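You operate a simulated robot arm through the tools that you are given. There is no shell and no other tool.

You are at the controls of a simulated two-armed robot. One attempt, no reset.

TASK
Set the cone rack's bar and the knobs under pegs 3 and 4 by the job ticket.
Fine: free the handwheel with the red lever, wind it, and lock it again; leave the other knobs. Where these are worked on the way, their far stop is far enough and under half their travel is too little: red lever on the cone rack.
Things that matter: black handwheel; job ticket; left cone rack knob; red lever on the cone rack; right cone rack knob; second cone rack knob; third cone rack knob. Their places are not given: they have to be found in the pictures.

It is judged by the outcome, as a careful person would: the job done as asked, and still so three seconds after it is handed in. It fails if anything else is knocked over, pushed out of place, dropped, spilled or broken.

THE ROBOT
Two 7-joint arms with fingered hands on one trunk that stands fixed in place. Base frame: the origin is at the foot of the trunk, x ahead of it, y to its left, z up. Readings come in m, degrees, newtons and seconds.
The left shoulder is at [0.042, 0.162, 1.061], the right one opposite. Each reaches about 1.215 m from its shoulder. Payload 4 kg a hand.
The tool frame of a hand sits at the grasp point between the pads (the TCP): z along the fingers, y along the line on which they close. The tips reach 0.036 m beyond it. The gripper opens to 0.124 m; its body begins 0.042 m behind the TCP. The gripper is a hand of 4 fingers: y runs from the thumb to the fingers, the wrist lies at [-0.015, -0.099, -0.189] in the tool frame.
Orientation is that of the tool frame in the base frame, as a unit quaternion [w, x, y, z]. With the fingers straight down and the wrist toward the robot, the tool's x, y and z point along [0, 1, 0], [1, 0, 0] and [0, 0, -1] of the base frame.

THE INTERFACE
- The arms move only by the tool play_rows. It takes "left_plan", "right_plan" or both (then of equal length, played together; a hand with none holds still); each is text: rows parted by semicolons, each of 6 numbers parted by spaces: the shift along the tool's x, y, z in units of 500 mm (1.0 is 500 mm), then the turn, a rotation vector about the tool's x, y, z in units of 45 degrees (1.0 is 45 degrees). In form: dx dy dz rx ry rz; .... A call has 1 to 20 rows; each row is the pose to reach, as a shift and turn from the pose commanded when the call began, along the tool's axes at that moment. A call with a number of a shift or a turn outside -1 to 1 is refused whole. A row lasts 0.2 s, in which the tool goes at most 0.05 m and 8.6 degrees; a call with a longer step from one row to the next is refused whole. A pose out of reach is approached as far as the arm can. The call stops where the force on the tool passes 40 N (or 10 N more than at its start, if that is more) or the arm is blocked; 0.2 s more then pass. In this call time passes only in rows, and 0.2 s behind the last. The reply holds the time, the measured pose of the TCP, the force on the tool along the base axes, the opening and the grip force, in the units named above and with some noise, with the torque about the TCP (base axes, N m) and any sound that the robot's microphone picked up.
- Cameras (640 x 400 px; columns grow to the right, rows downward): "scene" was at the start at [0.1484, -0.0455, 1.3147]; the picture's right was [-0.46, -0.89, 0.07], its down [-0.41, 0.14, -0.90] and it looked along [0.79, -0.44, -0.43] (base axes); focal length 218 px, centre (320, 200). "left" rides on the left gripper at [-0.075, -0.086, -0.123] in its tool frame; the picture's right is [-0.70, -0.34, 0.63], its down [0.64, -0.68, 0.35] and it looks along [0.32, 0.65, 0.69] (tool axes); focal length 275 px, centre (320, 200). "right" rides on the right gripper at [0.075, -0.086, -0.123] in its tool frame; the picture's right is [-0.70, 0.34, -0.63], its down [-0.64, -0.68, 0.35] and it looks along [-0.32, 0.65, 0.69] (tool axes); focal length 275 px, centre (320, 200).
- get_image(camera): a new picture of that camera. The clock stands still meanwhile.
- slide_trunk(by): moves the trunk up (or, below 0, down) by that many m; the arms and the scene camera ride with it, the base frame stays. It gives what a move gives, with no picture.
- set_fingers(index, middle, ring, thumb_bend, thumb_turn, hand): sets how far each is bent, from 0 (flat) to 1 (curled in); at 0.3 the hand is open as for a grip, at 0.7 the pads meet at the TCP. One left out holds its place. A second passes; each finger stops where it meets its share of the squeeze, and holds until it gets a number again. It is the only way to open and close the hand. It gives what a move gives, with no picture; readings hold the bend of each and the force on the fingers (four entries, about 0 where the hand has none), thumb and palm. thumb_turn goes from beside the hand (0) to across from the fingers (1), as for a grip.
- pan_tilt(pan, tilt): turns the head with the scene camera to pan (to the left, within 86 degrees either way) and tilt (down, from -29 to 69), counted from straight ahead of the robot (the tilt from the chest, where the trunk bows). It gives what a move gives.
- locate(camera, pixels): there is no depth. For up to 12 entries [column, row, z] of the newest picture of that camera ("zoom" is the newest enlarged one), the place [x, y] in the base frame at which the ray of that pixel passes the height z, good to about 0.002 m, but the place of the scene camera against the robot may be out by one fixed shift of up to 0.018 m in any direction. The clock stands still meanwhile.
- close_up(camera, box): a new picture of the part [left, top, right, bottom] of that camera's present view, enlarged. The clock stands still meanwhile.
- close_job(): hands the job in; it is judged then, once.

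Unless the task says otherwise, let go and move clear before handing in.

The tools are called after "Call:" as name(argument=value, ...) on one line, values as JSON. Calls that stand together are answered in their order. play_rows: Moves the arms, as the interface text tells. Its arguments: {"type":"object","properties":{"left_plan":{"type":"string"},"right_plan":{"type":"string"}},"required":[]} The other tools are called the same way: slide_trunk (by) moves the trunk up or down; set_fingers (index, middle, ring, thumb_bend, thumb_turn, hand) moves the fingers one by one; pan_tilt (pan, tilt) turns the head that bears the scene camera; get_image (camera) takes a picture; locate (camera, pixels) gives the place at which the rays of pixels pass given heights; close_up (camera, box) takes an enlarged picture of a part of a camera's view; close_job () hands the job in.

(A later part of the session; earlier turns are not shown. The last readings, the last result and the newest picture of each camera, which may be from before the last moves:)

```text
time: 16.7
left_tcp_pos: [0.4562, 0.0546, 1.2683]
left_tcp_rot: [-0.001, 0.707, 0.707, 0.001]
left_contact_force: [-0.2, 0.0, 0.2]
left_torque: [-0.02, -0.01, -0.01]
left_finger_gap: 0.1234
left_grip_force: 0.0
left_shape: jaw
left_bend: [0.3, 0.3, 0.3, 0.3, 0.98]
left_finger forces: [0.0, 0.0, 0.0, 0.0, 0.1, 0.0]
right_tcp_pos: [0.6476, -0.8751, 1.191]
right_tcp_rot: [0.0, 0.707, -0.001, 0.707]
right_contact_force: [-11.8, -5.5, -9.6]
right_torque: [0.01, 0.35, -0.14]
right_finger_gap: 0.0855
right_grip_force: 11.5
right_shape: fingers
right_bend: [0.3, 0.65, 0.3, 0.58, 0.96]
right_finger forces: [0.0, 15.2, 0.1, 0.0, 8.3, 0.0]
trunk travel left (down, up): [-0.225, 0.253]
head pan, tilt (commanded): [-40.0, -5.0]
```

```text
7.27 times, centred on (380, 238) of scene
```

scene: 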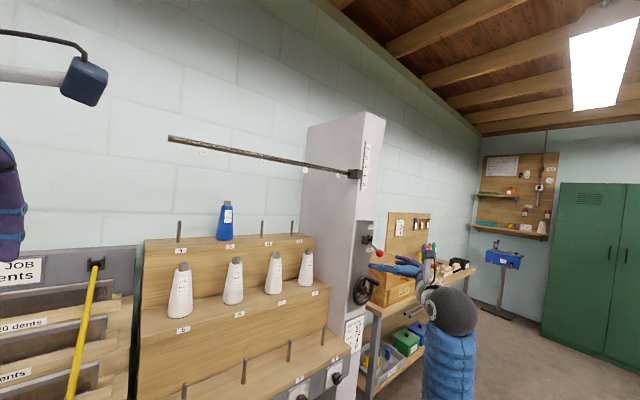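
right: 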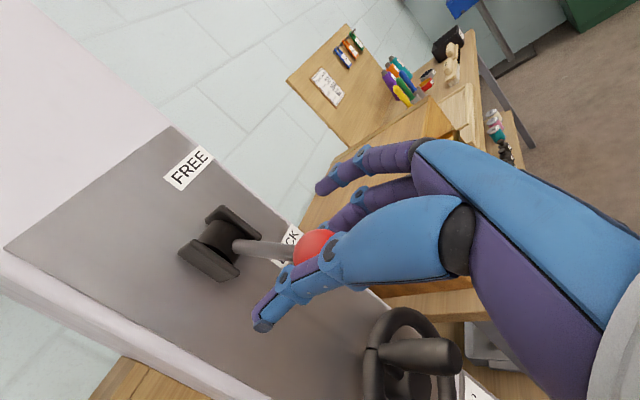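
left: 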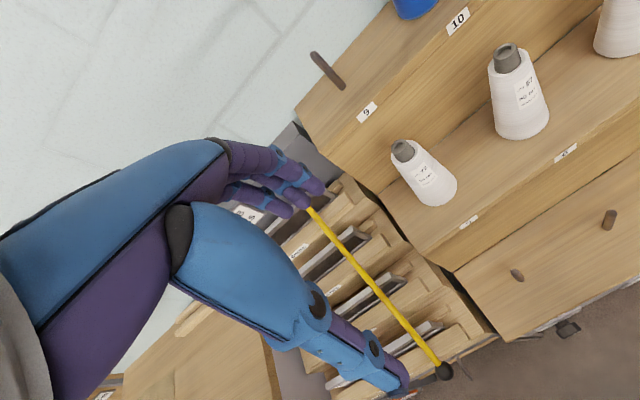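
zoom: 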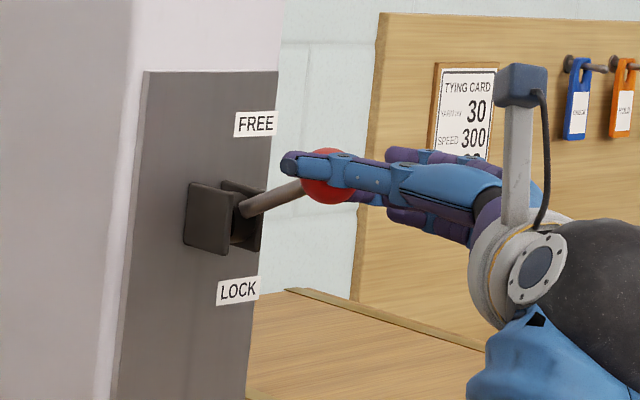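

The lever is now up about 30° with the force rising to about 15 N. I'll nudge further along the arc to make sure it reaches the stop.

Call:
play_rows(right_plan="0.012 0 0.008 0 0 0; 0.024 0 0.017 0 0 0")

Call:
close_up(camera="right", box=[180, 130, 420, 350])

Call:
close_up(camera="scene", box=[355, 210, 405, 265])

```text
time: 17.3
left_tcp_pos: [0.4574, 0.0552, 1.2697]
left_tcp_rot: [0.0, 0.706, 0.708, -0.002]
left_contact_force: [-0.1, -0.2, 0.8]
left_torque: [-0.01, 0.0, 0.03]
left_finger_gap: 0.1237
left_grip_force: 0.0
left_shape: jaw
left_bend: [0.3, 0.3, 0.3, 0.3, 0.98]
left_finger forces: [0.1, 0.0, 0.1, 0.0, 0.1, 0.0]
right_tcp_pos: [0.6585, -0.873, 1.2044]
right_tcp_rot: [-0.001, 0.707, 0.001, 0.707]
right_contact_force: [2.0, -5.2, -0.2]
right_torque: [-0.06, -0.02, -0.12]
right_finger_gap: 0.079
right_grip_force: 3.9
right_shape: fingers
right_bend: [0.3, 0.66, 0.3, 0.6, 0.97]
right_finger forces: [0.1, 6.1, 0.0, 0.1, 1.3, 0.0]
trunk travel left (down, up): [-0.225, 0.253]
head pan, tilt (commanded): [-40.0, -5.0]
```

```text
1.82 times, centred on (300, 240) of right
```

zoom: 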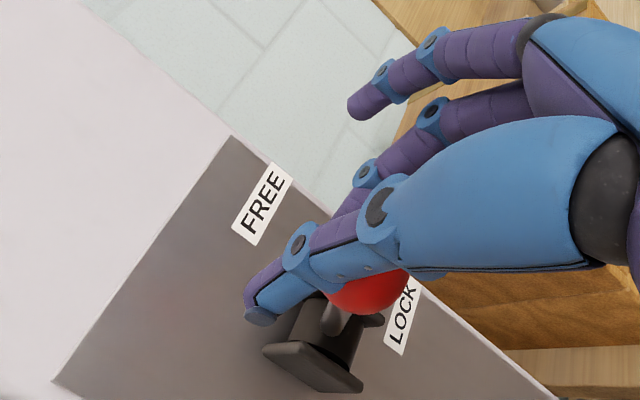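

```text
7.27 times, centred on (380, 238) of scene
```

zoom: 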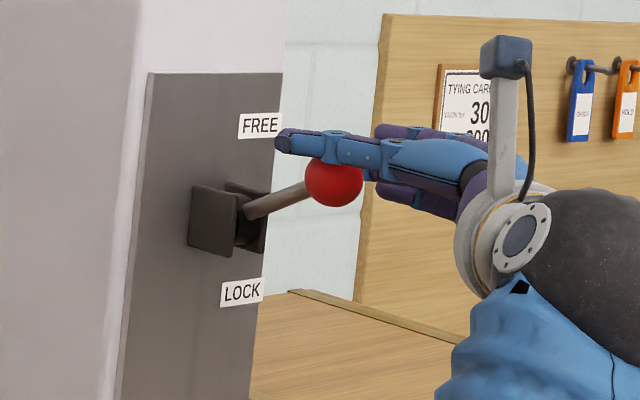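

The ball slipped just below the fingertips, which suggests the lever met its stop. I'll open, back off, and measure the lever angle.

Call:
set_fingers(hand="right", middle=0.3, thumb_bend=0.3)

Call:
play_rows(right_plan="0 0 -0.06 0 0 0; 0 0 -0.13 0 0 0; 0 0 -0.2 0 0 0")

Call:
close_up(camera="right", box=[160, 150, 400, 350])

Call:
close_up(camera="scene", box=[335, 220, 415, 310])

```text
time: 18.3
left_tcp_pos: [0.4574, 0.0565, 1.2701]
left_tcp_rot: [-0.001, 0.707, 0.707, -0.001]
left_contact_force: [0.3, 0.0, -0.5]
left_torque: [0.0, -0.01, 0.03]
left_finger_gap: 0.1234
left_grip_force: 0.2
left_shape: jaw
left_bend: [0.3, 0.3, 0.3, 0.3, 0.98]
left_finger forces: [0.1, 0.0, 0.1, 0.0, 0.1, 0.1]
right_tcp_pos: [0.6572, -0.8725, 1.2047]
right_tcp_rot: [-0.001, 0.707, 0.0, 0.707]
right_contact_force: [-0.3, 0.4, -0.5]
right_torque: [0.02, 0.01, 0.02]
right_finger_gap: 0.1233
right_grip_force: 0.1
right_shape: fingers
right_bend: [0.3, 0.3, 0.3, 0.3, 0.97]
right_finger forces: [0.0, 0.0, 0.0, 0.1, 0.0, 0.1]
trunk travel left (down, up): [-0.225, 0.253]
head pan, tilt (commanded): [-40.0, -5.0]
```

```text
time: 19.1
left_tcp_pos: [0.4579, 0.056, 1.2696]
left_tcp_rot: [0.0, 0.707, 0.707, 0.0]
left_contact_force: [-0.9, -0.2, -0.1]
left_torque: [0.02, 0.01, 0.0]
left_finger_gap: 0.1238
left_grip_force: 0.0
left_shape: jaw
left_bend: [0.3, 0.3, 0.3, 0.3, 0.98]
left_finger forces: [0.0, 0.0, 0.1, 0.0, 0.0, 0.0]
right_tcp_pos: [0.5566, -0.8714, 1.2083]
right_tcp_rot: [-0.001, 0.707, 0.001, 0.707]
right_contact_force: [-0.1, 0.4, -1.3]
right_torque: [0.01, 0.01, -0.01]
right_finger_gap: 0.1229
right_grip_force: 0.1
right_shape: fingers
right_bend: [0.3, 0.3, 0.3, 0.3, 0.97]
right_finger forces: [0.0, 0.0, 0.0, 0.0, 0.0, 0.0]
trunk travel left (down, up): [-0.225, 0.253]
head pan, tilt (commanded): [-40.0, -5.0]
```

```text
2.00 times, centred on (280, 250) of right
```

zoom: 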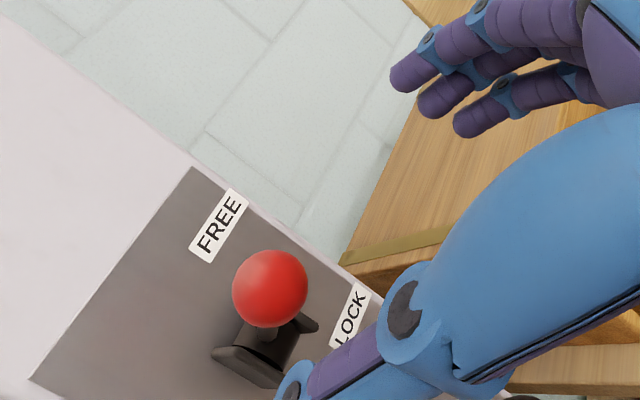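

```text
4.44 times, centred on (375, 265) of scene
```

zoom: 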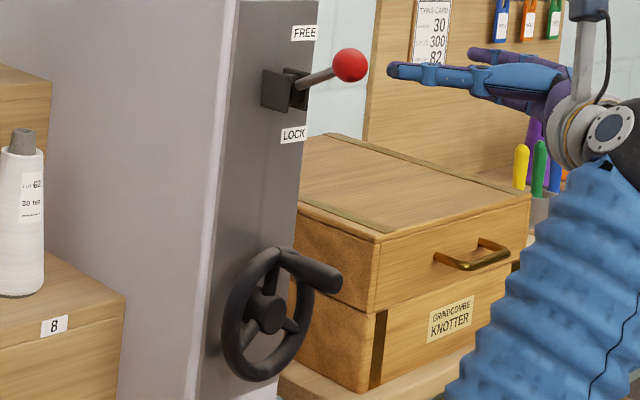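

The lever now clearly points up toward FREE (ball at zoom 350,65). I'll locate the ball to get its angle, and move the hand aside to view the wheel and its handle.

Call:
locate(camera="right", pixels=[[255, 294, 1.2], [255, 294, 1.17]])

Call:
locate(camera="scene", pixels=[[381.75, 234.5, 1.25], [381.75, 234.5, 1.15], [361.9, 290.2, 1.1], [361.9, 290.2, 0.9], [377.5, 282.5, 1.1], [377.5, 282.5, 0.9], [368, 277.5, 1.1], [368, 277.5, 0.9]])

Call:
get_image(camera="right")

```text
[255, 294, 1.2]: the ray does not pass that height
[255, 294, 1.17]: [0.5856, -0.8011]
```

```text
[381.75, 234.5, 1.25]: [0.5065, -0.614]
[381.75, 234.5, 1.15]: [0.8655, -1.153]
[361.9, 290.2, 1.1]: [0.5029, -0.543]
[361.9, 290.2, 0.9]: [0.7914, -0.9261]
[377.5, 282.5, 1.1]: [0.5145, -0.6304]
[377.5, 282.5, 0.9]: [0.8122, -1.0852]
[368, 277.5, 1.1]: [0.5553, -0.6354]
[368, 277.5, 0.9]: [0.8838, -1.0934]
```

```text
taken
```

right: 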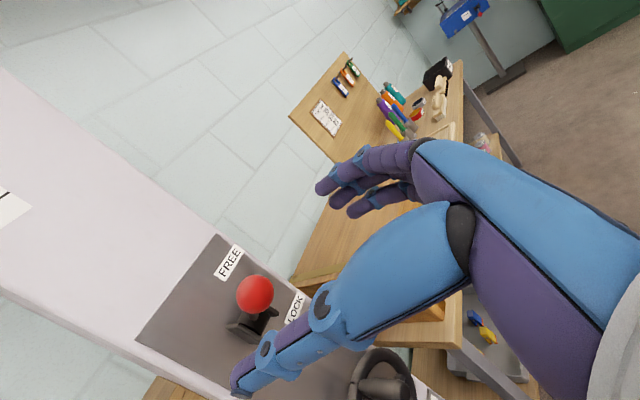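

I took a fresh right picture; the ball is at (255,294) there. I'll redo the ray with it.

Call:
locate(camera="right", pixels=[[255, 294, 1.2], [255, 294, 1.17], [380, 378, 1.05], [380, 378, 0.95]])

Call:
play_rows(right_plan="-0.03 -0.08 -0.03 0 0 0; -0.06 -0.16 -0.06 0 0 0; -0.1 -0.23 -0.1 0 0 0; -0.15 -0.3 -0.14 0 0 0")

Call:
get_image(camera="right")

Call:
get_image(camera="scene")

```text
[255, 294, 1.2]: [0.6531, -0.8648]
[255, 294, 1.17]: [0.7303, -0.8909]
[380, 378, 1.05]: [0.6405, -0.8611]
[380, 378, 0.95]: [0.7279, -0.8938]
```

```text
time: 20.1
left_tcp_pos: [0.4577, 0.0568, 1.2694]
left_tcp_rot: [-0.001, 0.707, 0.707, 0.0]
left_contact_force: [0.2, 0.2, 0.2]
left_torque: [0.01, 0.01, 0.02]
left_finger_gap: 0.124
left_grip_force: 0.1
left_shape: jaw
left_bend: [0.3, 0.3, 0.3, 0.3, 0.98]
left_finger forces: [0.0, 0.1, 0.0, 0.0, 0.0, 0.1]
right_tcp_pos: [0.4852, -0.7215, 1.1298]
right_tcp_rot: [0.0, 0.707, 0.0, 0.707]
right_contact_force: [-0.5, 0.6, 0.1]
right_torque: [0.0, 0.0, -0.01]
right_finger_gap: 0.1233
right_grip_force: 0.0
right_shape: fingers
right_bend: [0.3, 0.3, 0.3, 0.3, 0.97]
right_finger forces: [0.0, 0.0, 0.0, 0.1, 0.1, 0.0]
trunk travel left (down, up): [-0.225, 0.253]
head pan, tilt (commanded): [-40.0, -5.0]
```

```text
taken
```

right: 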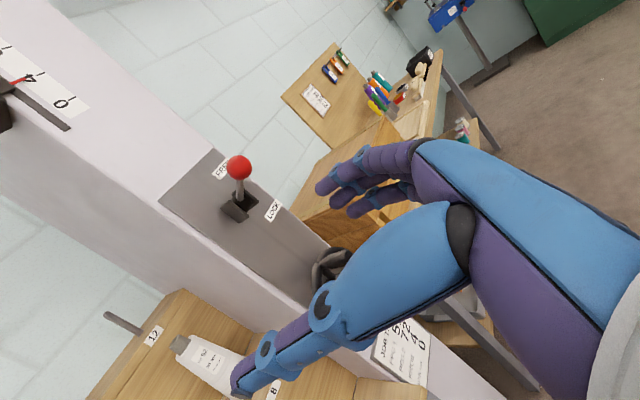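

```text
taken
```

scene: 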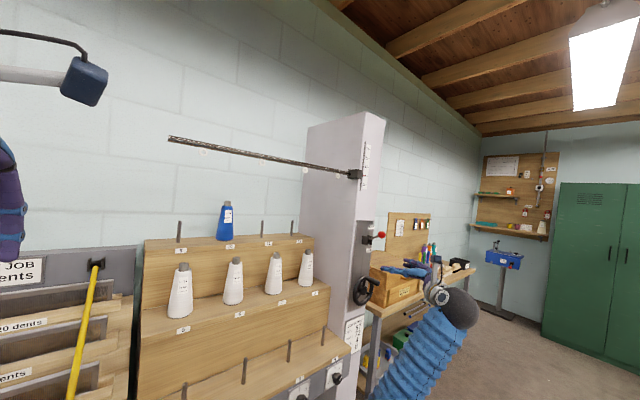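

The ball is now at about (0.680,-0.874,1.189): 31° up versus 30° down before, so the lever is at its FREE stop. Next I'll lower the hand so its camera can view the wheel unobstructed.

Call:
play_rows(right_plan="-0.09 0 0 0 0 0; -0.18 0 0 0 0 0; -0.27 0 0 0 0 0; -0.36 0 0 0 0 0; -0.45 0 0 0 0 0; -0.54 -0.01 0.01 0 0 0; -0.62 -0.02 0.02 0 0 0")

Call:
get_image(camera="right")

Call:
close_up(camera="right", box=[100, 60, 340, 240])

Call:
close_up(camera="scene", box=[335, 260, 395, 310])

```text
time: 21.7
left_tcp_pos: [0.4571, 0.0575, 1.2687]
left_tcp_rot: [-0.001, 0.707, 0.708, -0.001]
left_contact_force: [-0.1, -0.4, -0.3]
left_torque: [-0.03, 0.02, 0.0]
left_finger_gap: 0.1236
left_grip_force: 0.1
left_shape: jaw
left_bend: [0.3, 0.3, 0.3, 0.3, 0.98]
left_finger forces: [0.0, 0.0, 0.1, 0.1, 0.1, 0.0]
right_tcp_pos: [0.4973, -0.7109, 0.8228]
right_tcp_rot: [0.0, 0.707, 0.0, 0.707]
right_contact_force: [-0.6, -0.2, 0.0]
right_torque: [0.0, 0.0, 0.01]
right_finger_gap: 0.1235
right_grip_force: 0.1
right_shape: fingers
right_bend: [0.3, 0.3, 0.3, 0.3, 0.97]
right_finger forces: [0.0, 0.0, 0.0, 0.0, 0.0, 0.0]
trunk travel left (down, up): [-0.225, 0.253]
head pan, tilt (commanded): [-40.0, -5.0]
```

```text
taken
```

right: 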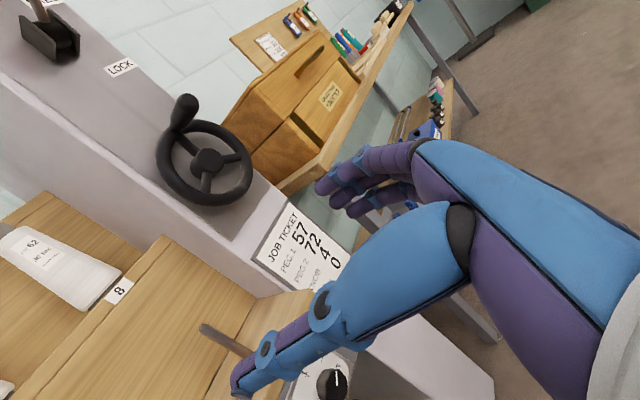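

```text
2.22 times, centred on (220, 150) of right
```

zoom: 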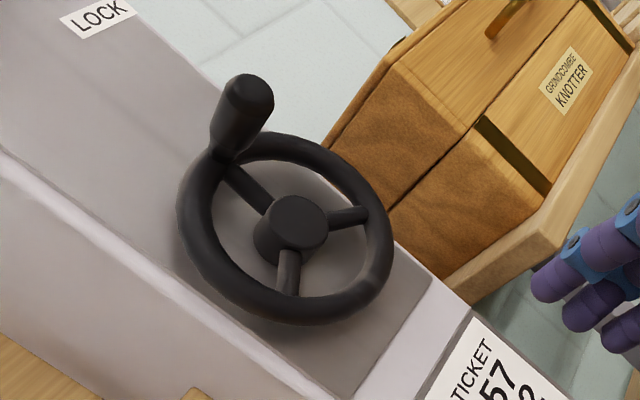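

```text
8.00 times, centred on (365, 285) of scene
```

zoom: 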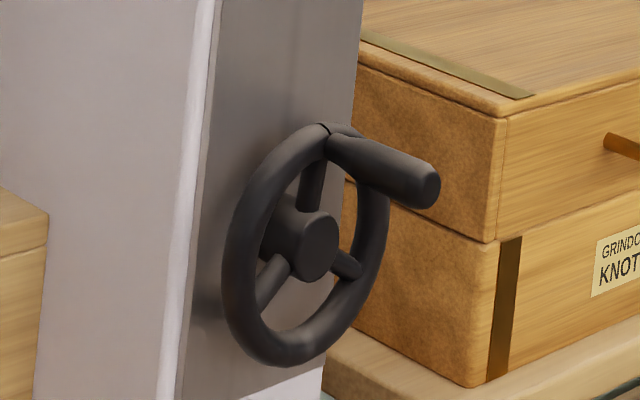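

Now the wheel is clearly seen: hub cap at zoom (298,225), crank handle at the top with its tip at zoom (248,95) pointing toward the robot. I'll cast rays from both cameras to place them.

Call:
locate(camera="right", pixels=[[210, 161, 0.95], [210, 161, 0.9], [187.6, 103, 1.0], [187.6, 103, 0.95], [176, 130, 1.0], [176, 130, 0.95], [340, 384, 0.7], [340, 384, 0.6], [62, 20, 1.2], [62, 20, 1.15]])

Call:
locate(camera="scene", pixels=[[364.4, 290.6, 1.0], [364.4, 290.6, 0.9], [378.1, 283.4, 1.05], [378.1, 283.4, 0.95], [367.5, 278.1, 1.05], [367.5, 278.1, 0.95]])

```text
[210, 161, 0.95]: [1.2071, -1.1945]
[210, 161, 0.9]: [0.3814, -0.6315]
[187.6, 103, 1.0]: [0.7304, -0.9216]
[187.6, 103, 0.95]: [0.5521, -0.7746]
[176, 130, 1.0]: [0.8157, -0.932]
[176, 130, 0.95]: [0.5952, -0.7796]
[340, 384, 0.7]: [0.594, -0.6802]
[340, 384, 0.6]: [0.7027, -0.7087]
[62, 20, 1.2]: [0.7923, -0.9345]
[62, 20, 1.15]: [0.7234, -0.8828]
```

```text
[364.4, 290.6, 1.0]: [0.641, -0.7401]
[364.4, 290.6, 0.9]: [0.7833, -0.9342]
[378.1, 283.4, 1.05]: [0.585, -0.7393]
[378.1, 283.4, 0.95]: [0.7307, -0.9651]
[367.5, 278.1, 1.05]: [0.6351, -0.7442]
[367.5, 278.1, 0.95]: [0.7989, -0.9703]
```

Combining the right-camera views, the crank handle runs along x from about x=0.72 to its tip at (0.664,-0.867,0.981), and the hub is at about (0.737,-0.874,0.921), radius about 6 cm. I'll also check where the knotter box's front face lies, as the fingers will pass near it.

Call:
locate(camera="right", pixels=[[330, 95, 1.0], [330, 95, 0.9], [234, 188, 0.95], [234, 188, 0.85], [281, 186, 0.95], [281, 186, 0.85]])

Call:
locate(camera="scene", pixels=[[403, 294.5, 1.0], [403, 294.5, 0.9], [387, 290, 1.0], [387, 290, 0.9]])

Call:
close_up(camera="right", box=[180, 30, 380, 230])

```text
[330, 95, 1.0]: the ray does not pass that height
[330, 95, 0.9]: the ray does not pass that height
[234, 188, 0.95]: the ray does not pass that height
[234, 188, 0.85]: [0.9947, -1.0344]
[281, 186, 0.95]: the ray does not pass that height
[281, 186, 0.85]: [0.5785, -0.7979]
```

```text
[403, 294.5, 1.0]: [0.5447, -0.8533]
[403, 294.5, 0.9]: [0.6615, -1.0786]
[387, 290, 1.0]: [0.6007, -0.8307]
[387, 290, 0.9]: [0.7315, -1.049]
```

```text
2.00 times, centred on (280, 130) of right
```

zoom: 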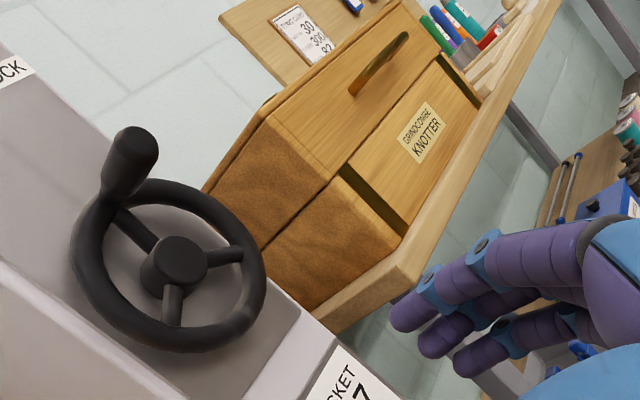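

The knotter box front-left edge is at about y=-1.05, x=0.718, so the hand (tips x<0.71) stays clear. I'll move to a pre-grasp point in front of the handle.

Call:
play_rows(right_plan="0.05 0.05 0.02 0 0 0; 0.1 0.1 0.05 0 0 0; 0.16 0.16 0.08 0 0 0; 0.22 0.22 0.11 0 0 0; 0.27 0.27 0.14 0 0 0; 0.316 0.312 0.17 0 0 0")

Call:
get_image(camera="right")

Call:
close_up(camera="right", box=[140, 180, 400, 400])

Call:
close_up(camera="scene", box=[335, 250, 415, 310])

```text
time: 23.1
left_tcp_pos: [0.4569, 0.0568, 1.2691]
left_tcp_rot: [0.0, 0.707, 0.707, 0.0]
left_contact_force: [-0.4, -0.6, 0.0]
left_torque: [-0.01, 0.0, 0.0]
left_finger_gap: 0.1237
left_grip_force: 0.1
left_shape: jaw
left_bend: [0.3, 0.3, 0.3, 0.3, 0.98]
left_finger forces: [0.0, 0.0, 0.1, 0.0, 0.0, 0.1]
right_tcp_pos: [0.5825, -0.8685, 0.9794]
right_tcp_rot: [0.0, 0.707, 0.0, 0.707]
right_contact_force: [-0.4, -0.9, 0.6]
right_torque: [-0.01, -0.03, 0.02]
right_finger_gap: 0.1232
right_grip_force: 0.1
right_shape: fingers
right_bend: [0.3, 0.3, 0.3, 0.3, 0.97]
right_finger forces: [0.0, 0.0, 0.1, 0.1, 0.0, 0.0]
trunk travel left (down, up): [-0.225, 0.253]
head pan, tilt (commanded): [-40.0, -5.0]
```

```text
taken
```

right: 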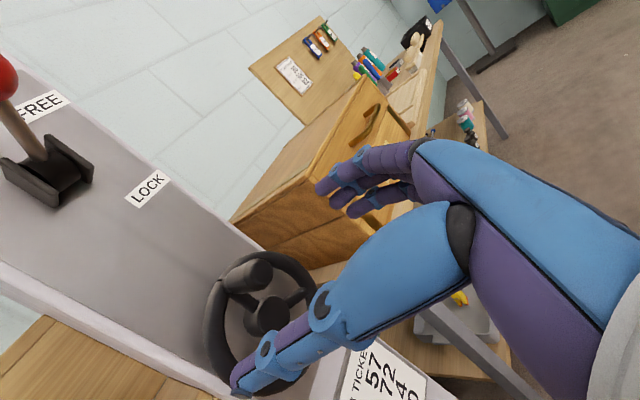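

```text
1.82 times, centred on (270, 290) of right
```

zoom: 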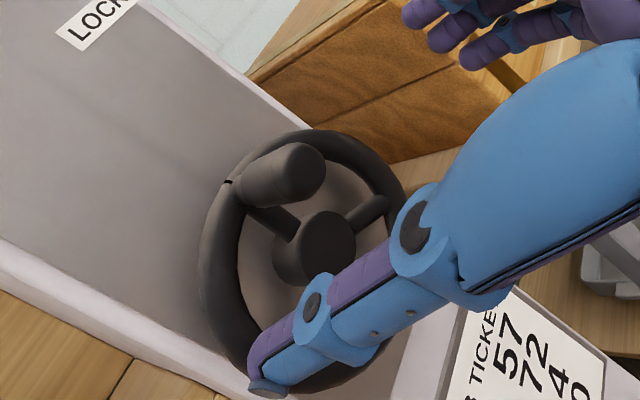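

```text
6.67 times, centred on (375, 280) of scene
```

zoom: 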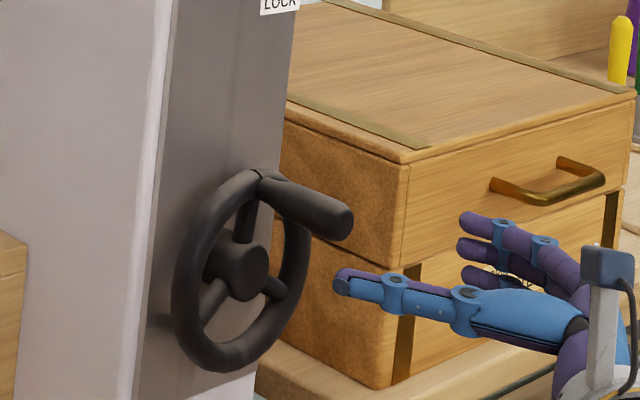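

The handle tip shows at px (262,275) in this view. I'll locate it and the hub from this new pose for accurate stereo.

Call:
locate(camera="right", pixels=[[261.7, 274.6, 1.0], [261.7, 274.6, 0.97], [269, 313, 0.95], [269, 313, 0.9], [223, 285, 1.0], [223, 285, 0.95]])

```text
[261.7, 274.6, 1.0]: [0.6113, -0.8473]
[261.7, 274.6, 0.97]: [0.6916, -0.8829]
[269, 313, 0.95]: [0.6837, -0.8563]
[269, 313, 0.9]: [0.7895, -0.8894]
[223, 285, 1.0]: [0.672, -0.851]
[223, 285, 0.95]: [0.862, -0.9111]
```

Stereo now gives handle tip (0.6625,-0.868,0.9815), base near (0.737,-0.875,0.982), and hub (0.743,-0.875,0.922): the handle is at the top, crank radius 6 cm. I'll move forward so the handle lies between thumb and fingers.

Call:
play_rows(right_plan="0.002 0.002 0.05 0 0 0; 0.004 0.005 0.1 0 0 0; 0.004 0.005 0.165 0 0 0")

Call:
close_up(camera="right", box=[200, 150, 440, 370])

Call:
close_up(camera="scene", box=[335, 250, 415, 310])

```text
time: 23.9
left_tcp_pos: [0.4584, 0.0565, 1.2684]
left_tcp_rot: [0.0, 0.707, 0.707, -0.001]
left_contact_force: [0.1, -0.3, -0.5]
left_torque: [-0.01, 0.05, 0.01]
left_finger_gap: 0.1236
left_grip_force: 0.1
left_shape: jaw
left_bend: [0.3, 0.3, 0.3, 0.3, 0.98]
left_finger forces: [0.1, 0.1, 0.1, 0.1, 0.0, 0.0]
right_tcp_pos: [0.6648, -0.8744, 0.9787]
right_tcp_rot: [0.0, 0.707, 0.0, 0.707]
right_contact_force: [0.3, -0.1, -0.3]
right_torque: [0.01, 0.0, -0.03]
right_finger_gap: 0.1232
right_grip_force: 0.1
right_shape: fingers
right_bend: [0.3, 0.3, 0.3, 0.3, 0.97]
right_finger forces: [0.1, 0.0, 0.0, 0.0, 0.0, 0.1]
trunk travel left (down, up): [-0.225, 0.253]
head pan, tilt (commanded): [-40.0, -5.0]
```

```text
1.82 times, centred on (320, 260) of right
```

zoom: 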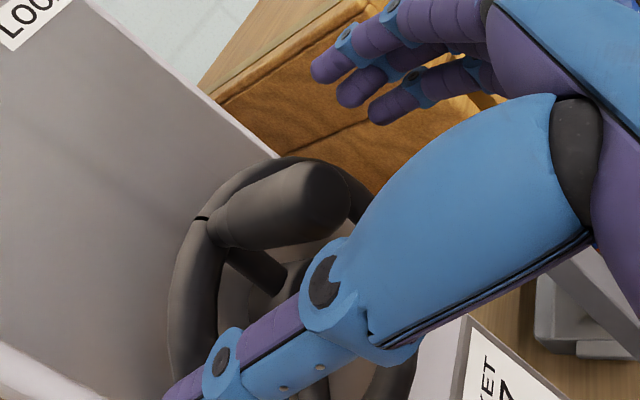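

```text
6.67 times, centred on (375, 280) of scene
```

zoom: 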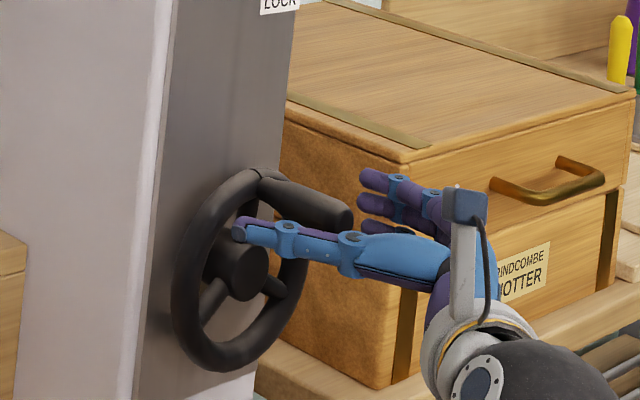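

The handle's middle shows at px (298,263), exactly where the pads will meet. I'll close all three fingers and the thumb around it.

Call:
set_fingers(hand="right", index=0.75, middle=0.8, ring=0.75, thumb_bend=0.62)

Call:
close_up(camera="right", box=[200, 150, 440, 370])

Call:
close_up(camera="scene", box=[335, 250, 415, 310])

```text
time: 24.9
left_tcp_pos: [0.4576, 0.057, 1.269]
left_tcp_rot: [0.0, 0.706, 0.708, 0.0]
left_contact_force: [0.3, 0.2, 0.8]
left_torque: [0.01, -0.03, 0.01]
left_finger_gap: 0.1237
left_grip_force: 0.1
left_shape: jaw
left_bend: [0.3, 0.3, 0.3, 0.3, 0.98]
left_finger forces: [0.0, 0.0, 0.0, 0.0, 0.0, 0.1]
right_tcp_pos: [0.6651, -0.8727, 0.9783]
right_tcp_rot: [-0.001, 0.707, 0.0, 0.707]
right_contact_force: [6.7, -2.5, 5.0]
right_torque: [0.0, 0.01, -0.45]
right_finger_gap: 0.0289
right_grip_force: 13.4
right_shape: fingers
right_bend: [0.65, 0.66, 0.75, 0.59, 0.96]
right_finger forces: [7.4, 6.7, 0.0, 0.0, 12.9, 0.1]
trunk travel left (down, up): [-0.225, 0.253]
head pan, tilt (commanded): [-40.0, -5.0]
```

```text
1.82 times, centred on (320, 260) of right
```

zoom: 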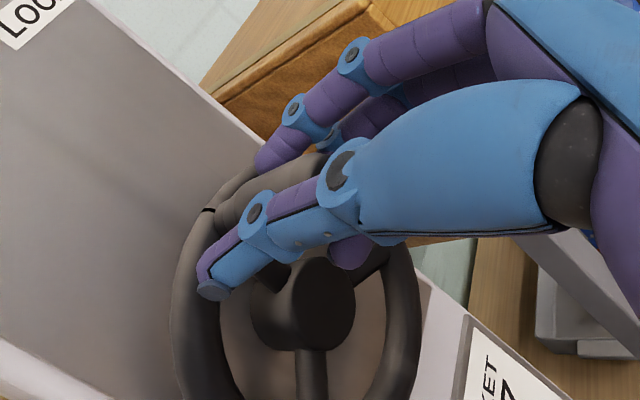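

```text
6.67 times, centred on (375, 280) of scene
```

zoom: 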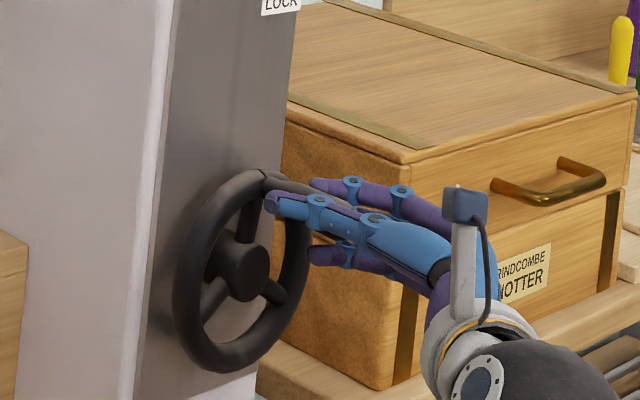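

The handle is held: index 7.4 N, middle 6.7 N, thumb 12.9 N, with the ring finger caged below. I'll turn it 40° clockwise (as seen from the front) and check the bar gauge for the direction.

Call:
play_rows(right_plan="-0.0018 0.0208 0 0 0 0; -0.0072 0.041 0 0 0 0; -0.0161 0.06 0 0 0 0; -0.0281 0.0771 0 0 0 0")

Call:
close_up(camera="scene", box=[335, 250, 415, 310])

Call:
close_up(camera="scene", box=[340, 135, 390, 195])

```text
time: 25.9
left_tcp_pos: [0.4582, 0.0572, 1.269]
left_tcp_rot: [0.0, 0.706, 0.708, 0.0]
left_contact_force: [0.2, 0.2, 0.6]
left_torque: [0.02, 0.01, 0.0]
left_finger_gap: 0.1237
left_grip_force: 0.0
left_shape: jaw
left_bend: [0.3, 0.3, 0.3, 0.3, 0.98]
left_finger forces: [0.1, 0.0, 0.0, 0.0, 0.0, 0.1]
right_tcp_pos: [0.6643, -0.9092, 0.9642]
right_tcp_rot: [-0.001, 0.708, 0.0, 0.707]
right_contact_force: [8.8, 1.4, 3.8]
right_torque: [0.02, 0.06, -0.38]
right_finger_gap: 0.0295
right_grip_force: 13.5
right_shape: fingers
right_bend: [0.66, 0.67, 0.75, 0.59, 0.95]
right_finger forces: [5.9, 6.8, 0.0, 0.1, 14.0, 0.0]
trunk travel left (down, up): [-0.225, 0.253]
head pan, tilt (commanded): [-40.0, -5.0]
```

```text
6.67 times, centred on (375, 280) of scene
```

zoom: 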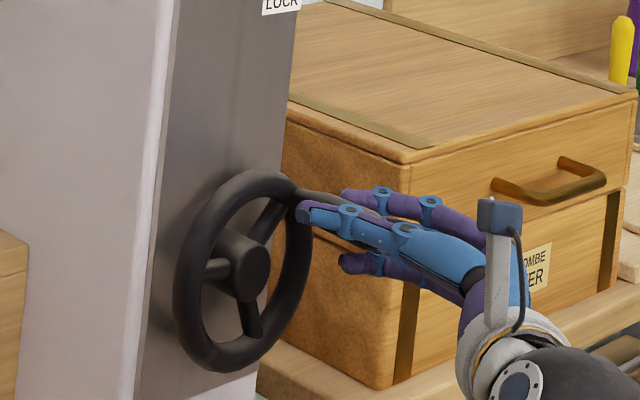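

```text
6.67 times, centred on (365, 165) of scene
```

zoom: 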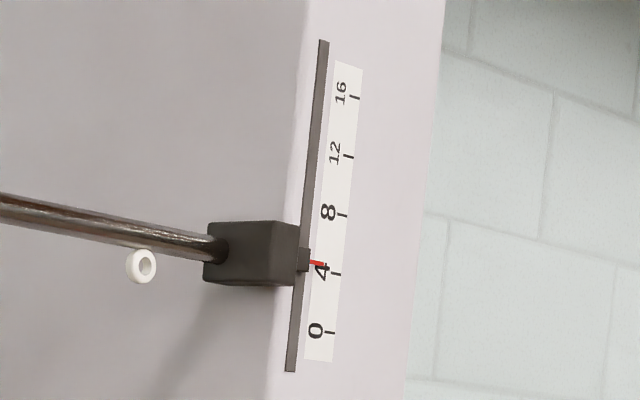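

The wheel follows with little force, and the gauge pointer has moved up to about 4.5 — so clockwise raises the bar. I'll zoom in for a precise reading of the scale before reversing.

Call:
close_up(camera="scene", box=[354, 160, 376, 190])

```text
13.33 times, centred on (365, 175) of scene
```

zoom: 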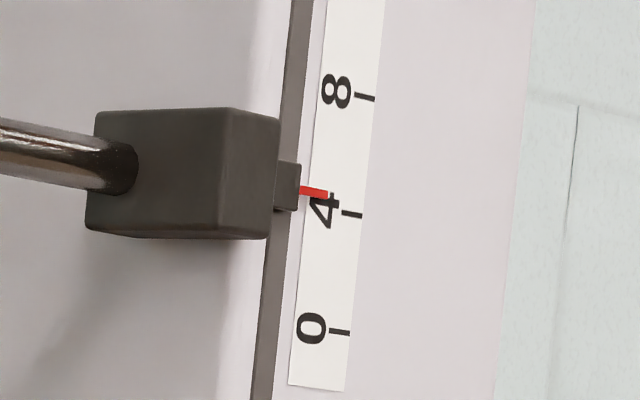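

The pointer reads about 4.5 cm after 40° clockwise (ticks 4 at row 212, 8 at row 95), so roughly 4 cm per turn. I'll now wind counter-clockwise 150° along the crank circle and check.

Call:
play_rows(right_plan="0.0168 -0.0264 0 0 0 0; 0.0263 -0.0563 0 0 0 0; 0.0276 -0.0876 0 0 0 0; 0.0208 -0.1182 0 0 0 0; 0.0064 -0.1460 0 0 0 0; -0.0148 -0.1691 0 0 0 0; -0.0412 -0.1859 0 0 0 0; -0.0711 -0.1953 0 0 0 0; -0.1024 -0.1967 0 0 0 0; -0.1330 -0.1899 0 0 0 0")

Call:
close_up(camera="scene", box=[335, 250, 415, 310])

Call:
close_up(camera="scene", box=[354, 160, 376, 190])

Call:
get_image(camera="right")

```text
time: 28.1
left_tcp_pos: [0.4573, 0.0568, 1.2692]
left_tcp_rot: [-0.001, 0.707, 0.707, 0.0]
left_contact_force: [0.4, 0.2, -0.8]
left_torque: [0.04, 0.0, -0.01]
left_finger_gap: 0.1238
left_grip_force: 0.1
left_shape: jaw
left_bend: [0.3, 0.3, 0.3, 0.3, 0.98]
left_finger forces: [0.0, 0.1, 0.0, 0.0, 0.0, 0.0]
right_tcp_pos: [0.6626, -0.8152, 0.8974]
right_tcp_rot: [0.0, 0.707, 0.0, 0.707]
right_contact_force: [7.6, -5.1, 2.5]
right_torque: [0.0, 0.08, -0.49]
right_finger_gap: 0.0292
right_grip_force: 14.5
right_shape: fingers
right_bend: [0.66, 0.67, 0.75, 0.59, 0.96]
right_finger forces: [7.5, 8.6, 0.1, 0.0, 11.5, 0.1]
trunk travel left (down, up): [-0.225, 0.253]
head pan, tilt (commanded): [-40.0, -5.0]
```

```text
6.67 times, centred on (375, 280) of scene
```

zoom: 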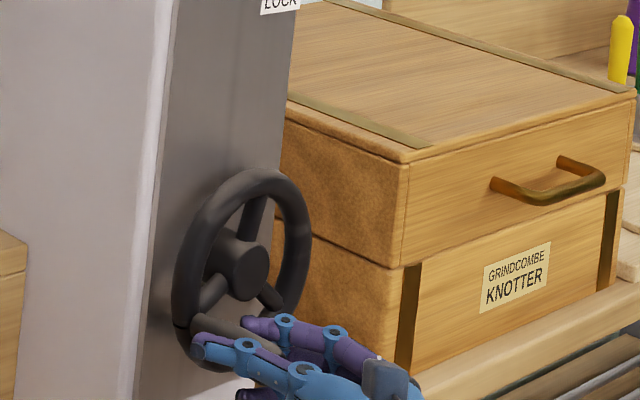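

```text
13.33 times, centred on (365, 175) of scene
```

zoom: 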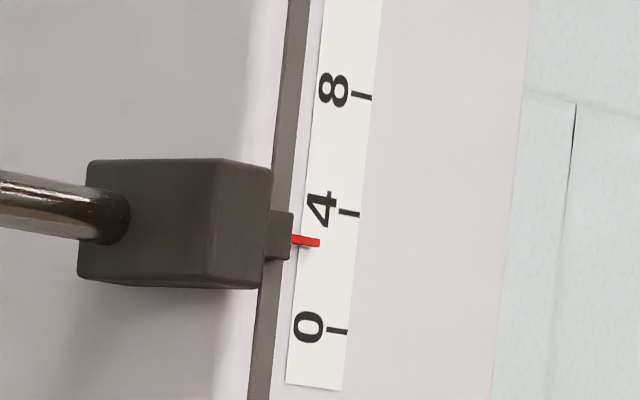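

```text
taken
```

right: 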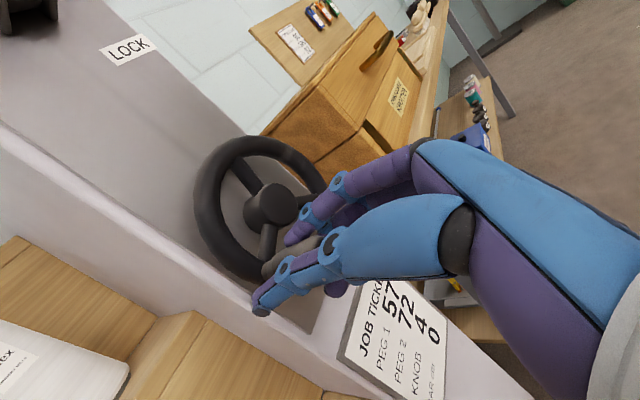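

Pointer now reads about 2.9 cm, so about 0.0107 cm per degree counter-clockwise, with low forces. I'll continue counter-clockwise 195° and re-check.

Call:
play_rows(right_plan="-0.0278 0.0145 0 0 0 0; -0.0509 0.0356 0 0 0 0; -0.0677 0.0621 0 0 0 0; -0.0771 0.0919 0 0 0 0; -0.0785 0.1232 0 0 0 0; -0.0717 0.1538 0 0 0 0; -0.0573 0.1816 0 0 0 0; -0.0361 0.2047 0 0 0 0; -0.0097 0.2215 0 0 0 0; 0.0202 0.2309 0 0 0 0; 0.0515 0.2323 0 0 0 0; 0.0821 0.2255 0 0 0 0; 0.1099 0.2111 0 0 0 0")

Call:
close_up(camera="scene", box=[335, 250, 415, 310])

Call:
close_up(camera="scene", box=[354, 160, 376, 190])

Call:
get_image(camera="right")

```text
time: 30.9
left_tcp_pos: [0.4578, 0.0561, 1.269]
left_tcp_rot: [-0.001, 0.707, 0.707, 0.0]
left_contact_force: [0.8, 0.6, 0.4]
left_torque: [0.0, 0.0, -0.02]
left_finger_gap: 0.1238
left_grip_force: 0.0
left_shape: jaw
left_bend: [0.3, 0.3, 0.3, 0.3, 0.98]
left_finger forces: [0.1, 0.0, 0.0, 0.0, 0.0, 0.0]
right_tcp_pos: [0.6632, -0.9214, 0.9532]
right_tcp_rot: [-0.001, 0.707, 0.0, 0.707]
right_contact_force: [8.0, -0.8, -1.5]
right_torque: [0.0, 0.13, -0.44]
right_finger_gap: 0.0291
right_grip_force: 13.8
right_shape: fingers
right_bend: [0.66, 0.67, 0.75, 0.59, 0.96]
right_finger forces: [6.4, 8.5, 0.1, 0.0, 12.4, 0.0]
trunk travel left (down, up): [-0.225, 0.253]
head pan, tilt (commanded): [-40.0, -5.0]
```

```text
6.67 times, centred on (375, 280) of scene
```

zoom: 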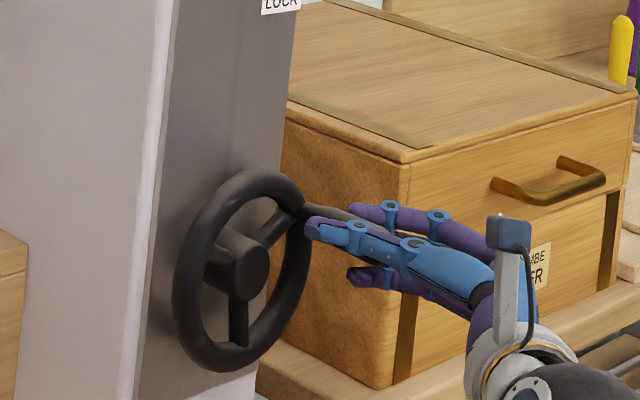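

```text
13.33 times, centred on (365, 175) of scene
```

zoom: 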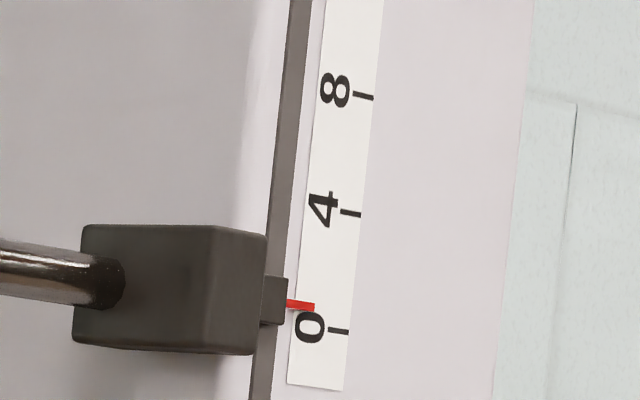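

```text
taken
```

right: 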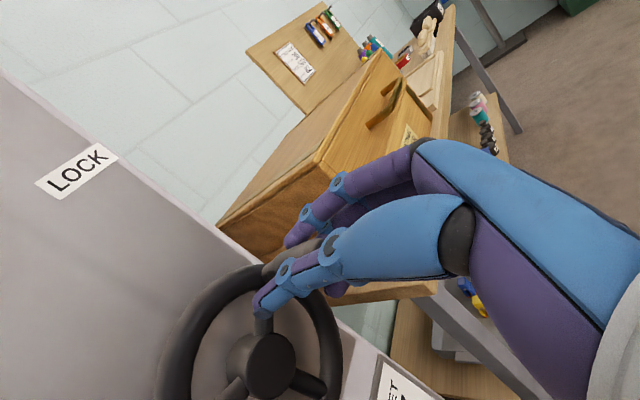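

Pointer reads about 0.7 cm now. I'll turn another ~53° counter-clockwise, then read the scale finely.

Call:
play_rows(right_plan="0.0231 -0.0212 0 0 0 0; 0.0399 -0.0476 0 0 0 0; 0.0493 -0.0775 0 0 0 0; 0.0511 -0.0941 0 0 0 0")

Call:
close_up(camera="scene", box=[335, 250, 415, 310])

Call:
close_up(camera="scene", box=[356, 174, 372, 194])

```text
time: 31.9
left_tcp_pos: [0.4574, 0.0556, 1.2696]
left_tcp_rot: [-0.001, 0.706, 0.708, 0.0]
left_contact_force: [-0.4, 0.1, 0.2]
left_torque: [0.0, -0.01, 0.04]
left_finger_gap: 0.1238
left_grip_force: 0.0
left_shape: jaw
left_bend: [0.3, 0.3, 0.3, 0.3, 0.98]
left_finger forces: [0.1, 0.0, 0.1, 0.0, 0.0, 0.0]
right_tcp_pos: [0.6641, -0.8752, 0.9792]
right_tcp_rot: [0.0, 0.707, 0.0, 0.707]
right_contact_force: [0.6, -2.8, -1.0]
right_torque: [-0.01, 0.13, -0.48]
right_finger_gap: 0.0288
right_grip_force: 14.9
right_shape: fingers
right_bend: [0.66, 0.67, 0.75, 0.59, 0.96]
right_finger forces: [7.3, 9.3, 0.0, 0.1, 12.4, 0.1]
trunk travel left (down, up): [-0.225, 0.253]
head pan, tilt (commanded): [-40.0, -5.0]
```

```text
6.67 times, centred on (375, 280) of scene
```

zoom: 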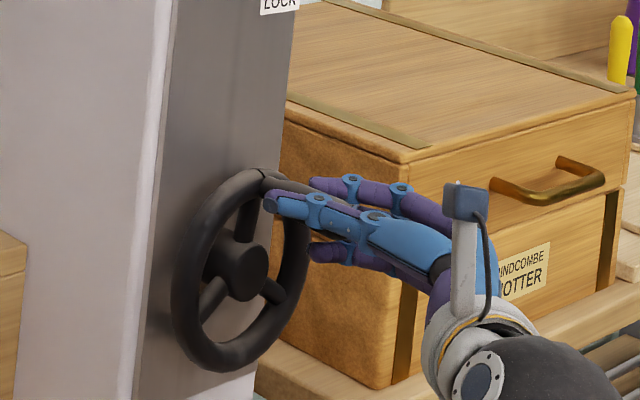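

```text
16.00 times, centred on (364, 184) of scene
```

zoom: 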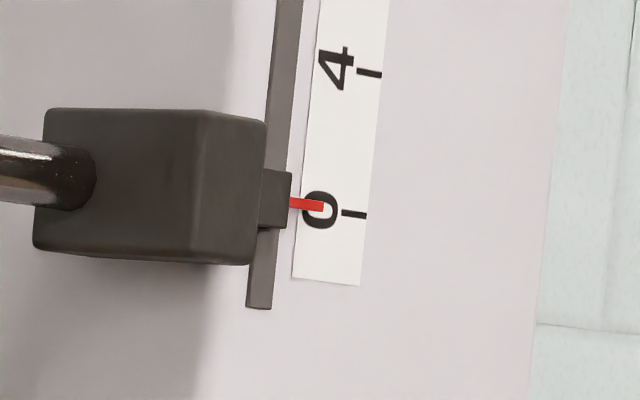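

The pointer tip (323,207) extrapolates to within ~0.08 cm of the 0 tick, the same small offset it had at the start, so the bar has moved down almost exactly 4.0 cm. I'll release the handle, back off, and view the gauge level from the hand camera to rule out parallax before locking.

Call:
set_fingers(hand="right", index=0.3, middle=0.3, ring=0.3, thumb_bend=0.3)

Call:
play_rows(right_plan="0 0 -0.06 0 0 0; 0 0 -0.13 0 0 0; 0 0 -0.2 0 0 0; 0.08 -0.03 -0.2 0 0 0; 0.17 -0.06 -0.2 0 0 0; 0.26 -0.09 -0.2 0 0 0; 0.35 -0.12 -0.2 0 0 0; 0.44 -0.15 -0.2 0 0 0; 0.53 -0.17 -0.2 0 0 0; 0.61 -0.17 -0.2 0 0 0; 0.67 -0.17 -0.2 0 0 0")

Call:
get_image(camera="right")

Call:
close_up(camera="scene", box=[335, 230, 415, 310])

```text
time: 32.9
left_tcp_pos: [0.4583, 0.0554, 1.2691]
left_tcp_rot: [0.0, 0.707, 0.707, -0.001]
left_contact_force: [-0.5, 0.1, -0.6]
left_torque: [0.05, 0.01, 0.05]
left_finger_gap: 0.1237
left_grip_force: 0.1
left_shape: jaw
left_bend: [0.3, 0.3, 0.3, 0.3, 0.98]
left_finger forces: [0.0, 0.1, 0.0, 0.0, 0.0, 0.0]
right_tcp_pos: [0.6646, -0.8735, 0.9789]
right_tcp_rot: [0.0, 0.707, 0.0, 0.707]
right_contact_force: [0.2, -0.2, -0.2]
right_torque: [-0.01, -0.03, 0.01]
right_finger_gap: 0.1233
right_grip_force: 0.1
right_shape: fingers
right_bend: [0.3, 0.3, 0.3, 0.3, 0.97]
right_finger forces: [0.0, 0.0, 0.0, 0.0, 0.0, 0.0]
trunk travel left (down, up): [-0.225, 0.253]
head pan, tilt (commanded): [-40.0, -5.0]
```

```text
time: 35.3
left_tcp_pos: [0.4584, 0.057, 1.2703]
left_tcp_rot: [0.0, 0.707, 0.707, 0.0]
left_contact_force: [-0.1, 1.2, 1.3]
left_torque: [0.03, -0.02, 0.01]
left_finger_gap: 0.1236
left_grip_force: 0.1
left_shape: jaw
left_bend: [0.3, 0.3, 0.3, 0.3, 0.98]
left_finger forces: [0.0, 0.0, 0.0, 0.1, 0.0, 0.0]
right_tcp_pos: [0.5606, -0.7893, 1.3138]
right_tcp_rot: [0.0, 0.707, 0.001, 0.707]
right_contact_force: [0.3, -0.4, -0.6]
right_torque: [-0.01, 0.01, -0.01]
right_finger_gap: 0.123
right_grip_force: 0.0
right_shape: fingers
right_bend: [0.3, 0.3, 0.3, 0.3, 0.97]
right_finger forces: [0.0, 0.0, 0.1, 0.0, 0.0, 0.1]
trunk travel left (down, up): [-0.225, 0.253]
head pan, tilt (commanded): [-40.0, -5.0]
```

```text
taken
```

right: 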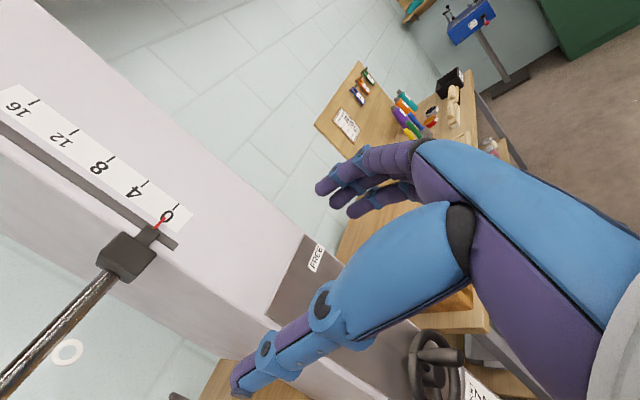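

```text
5.00 times, centred on (375, 270) of scene
```

zoom: 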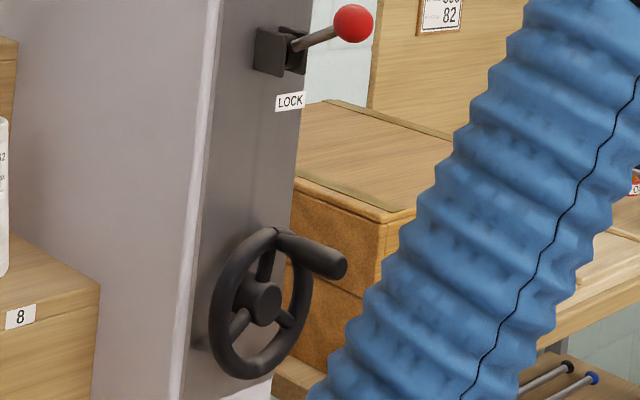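

The wheel stayed put with its handle at the top and the lever is still at FREE. I'll zoom on the gauge in the right view near (165,215).

Call:
close_up(camera="right", box=[100, 160, 220, 270])

Call:
close_up(camera="scene", box=[356, 174, 372, 194])

Call:
locate(camera="right", pixels=[[165, 215, 1.42], [165, 215, 1.36], [178, 206, 1.42], [178, 206, 1.36], [146, 183, 1.45], [146, 183, 1.4]])

```text
3.64 times, centred on (160, 215) of right
```

zoom: 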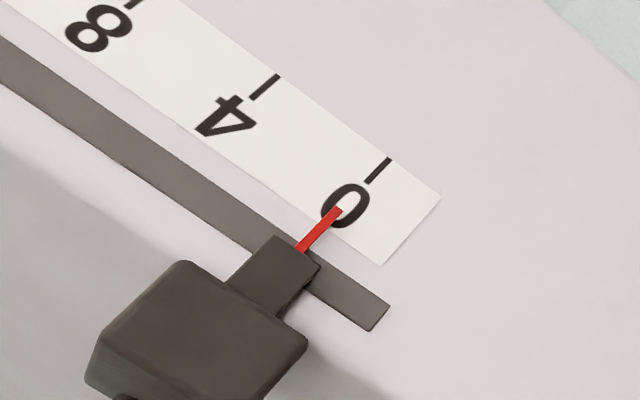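

```text
16.00 times, centred on (364, 184) of scene
```

zoom: 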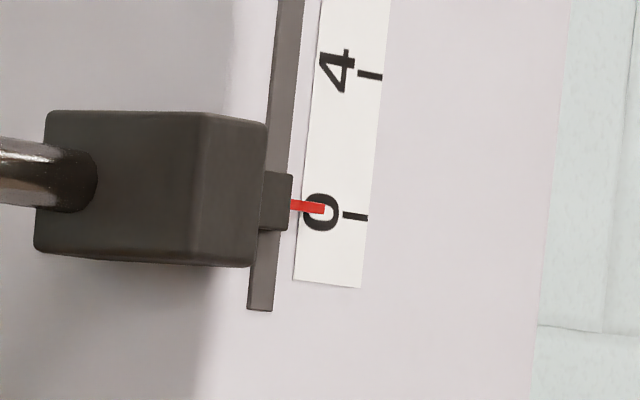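

```text
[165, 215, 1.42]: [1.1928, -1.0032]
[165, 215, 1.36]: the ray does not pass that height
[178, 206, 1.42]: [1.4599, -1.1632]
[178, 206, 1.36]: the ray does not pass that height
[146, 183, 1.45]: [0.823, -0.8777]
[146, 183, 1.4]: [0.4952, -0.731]
```

The level view puts the pointer within about 1 mm of the 0 tick. I'll take one finer zoom to be sure.

Call:
close_up(camera="right", box=[135, 170, 190, 230])

```text
6.67 times, centred on (162, 200) of right
```

zoom: 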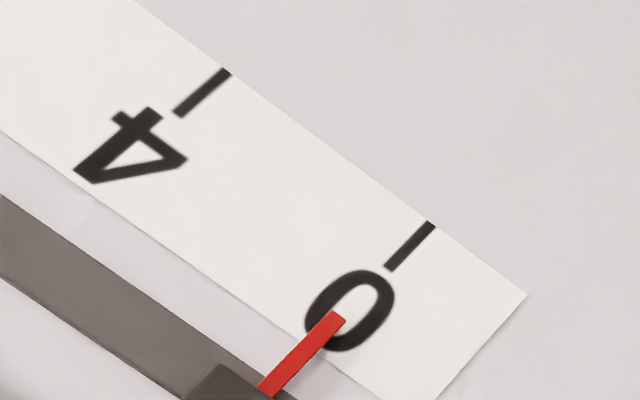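

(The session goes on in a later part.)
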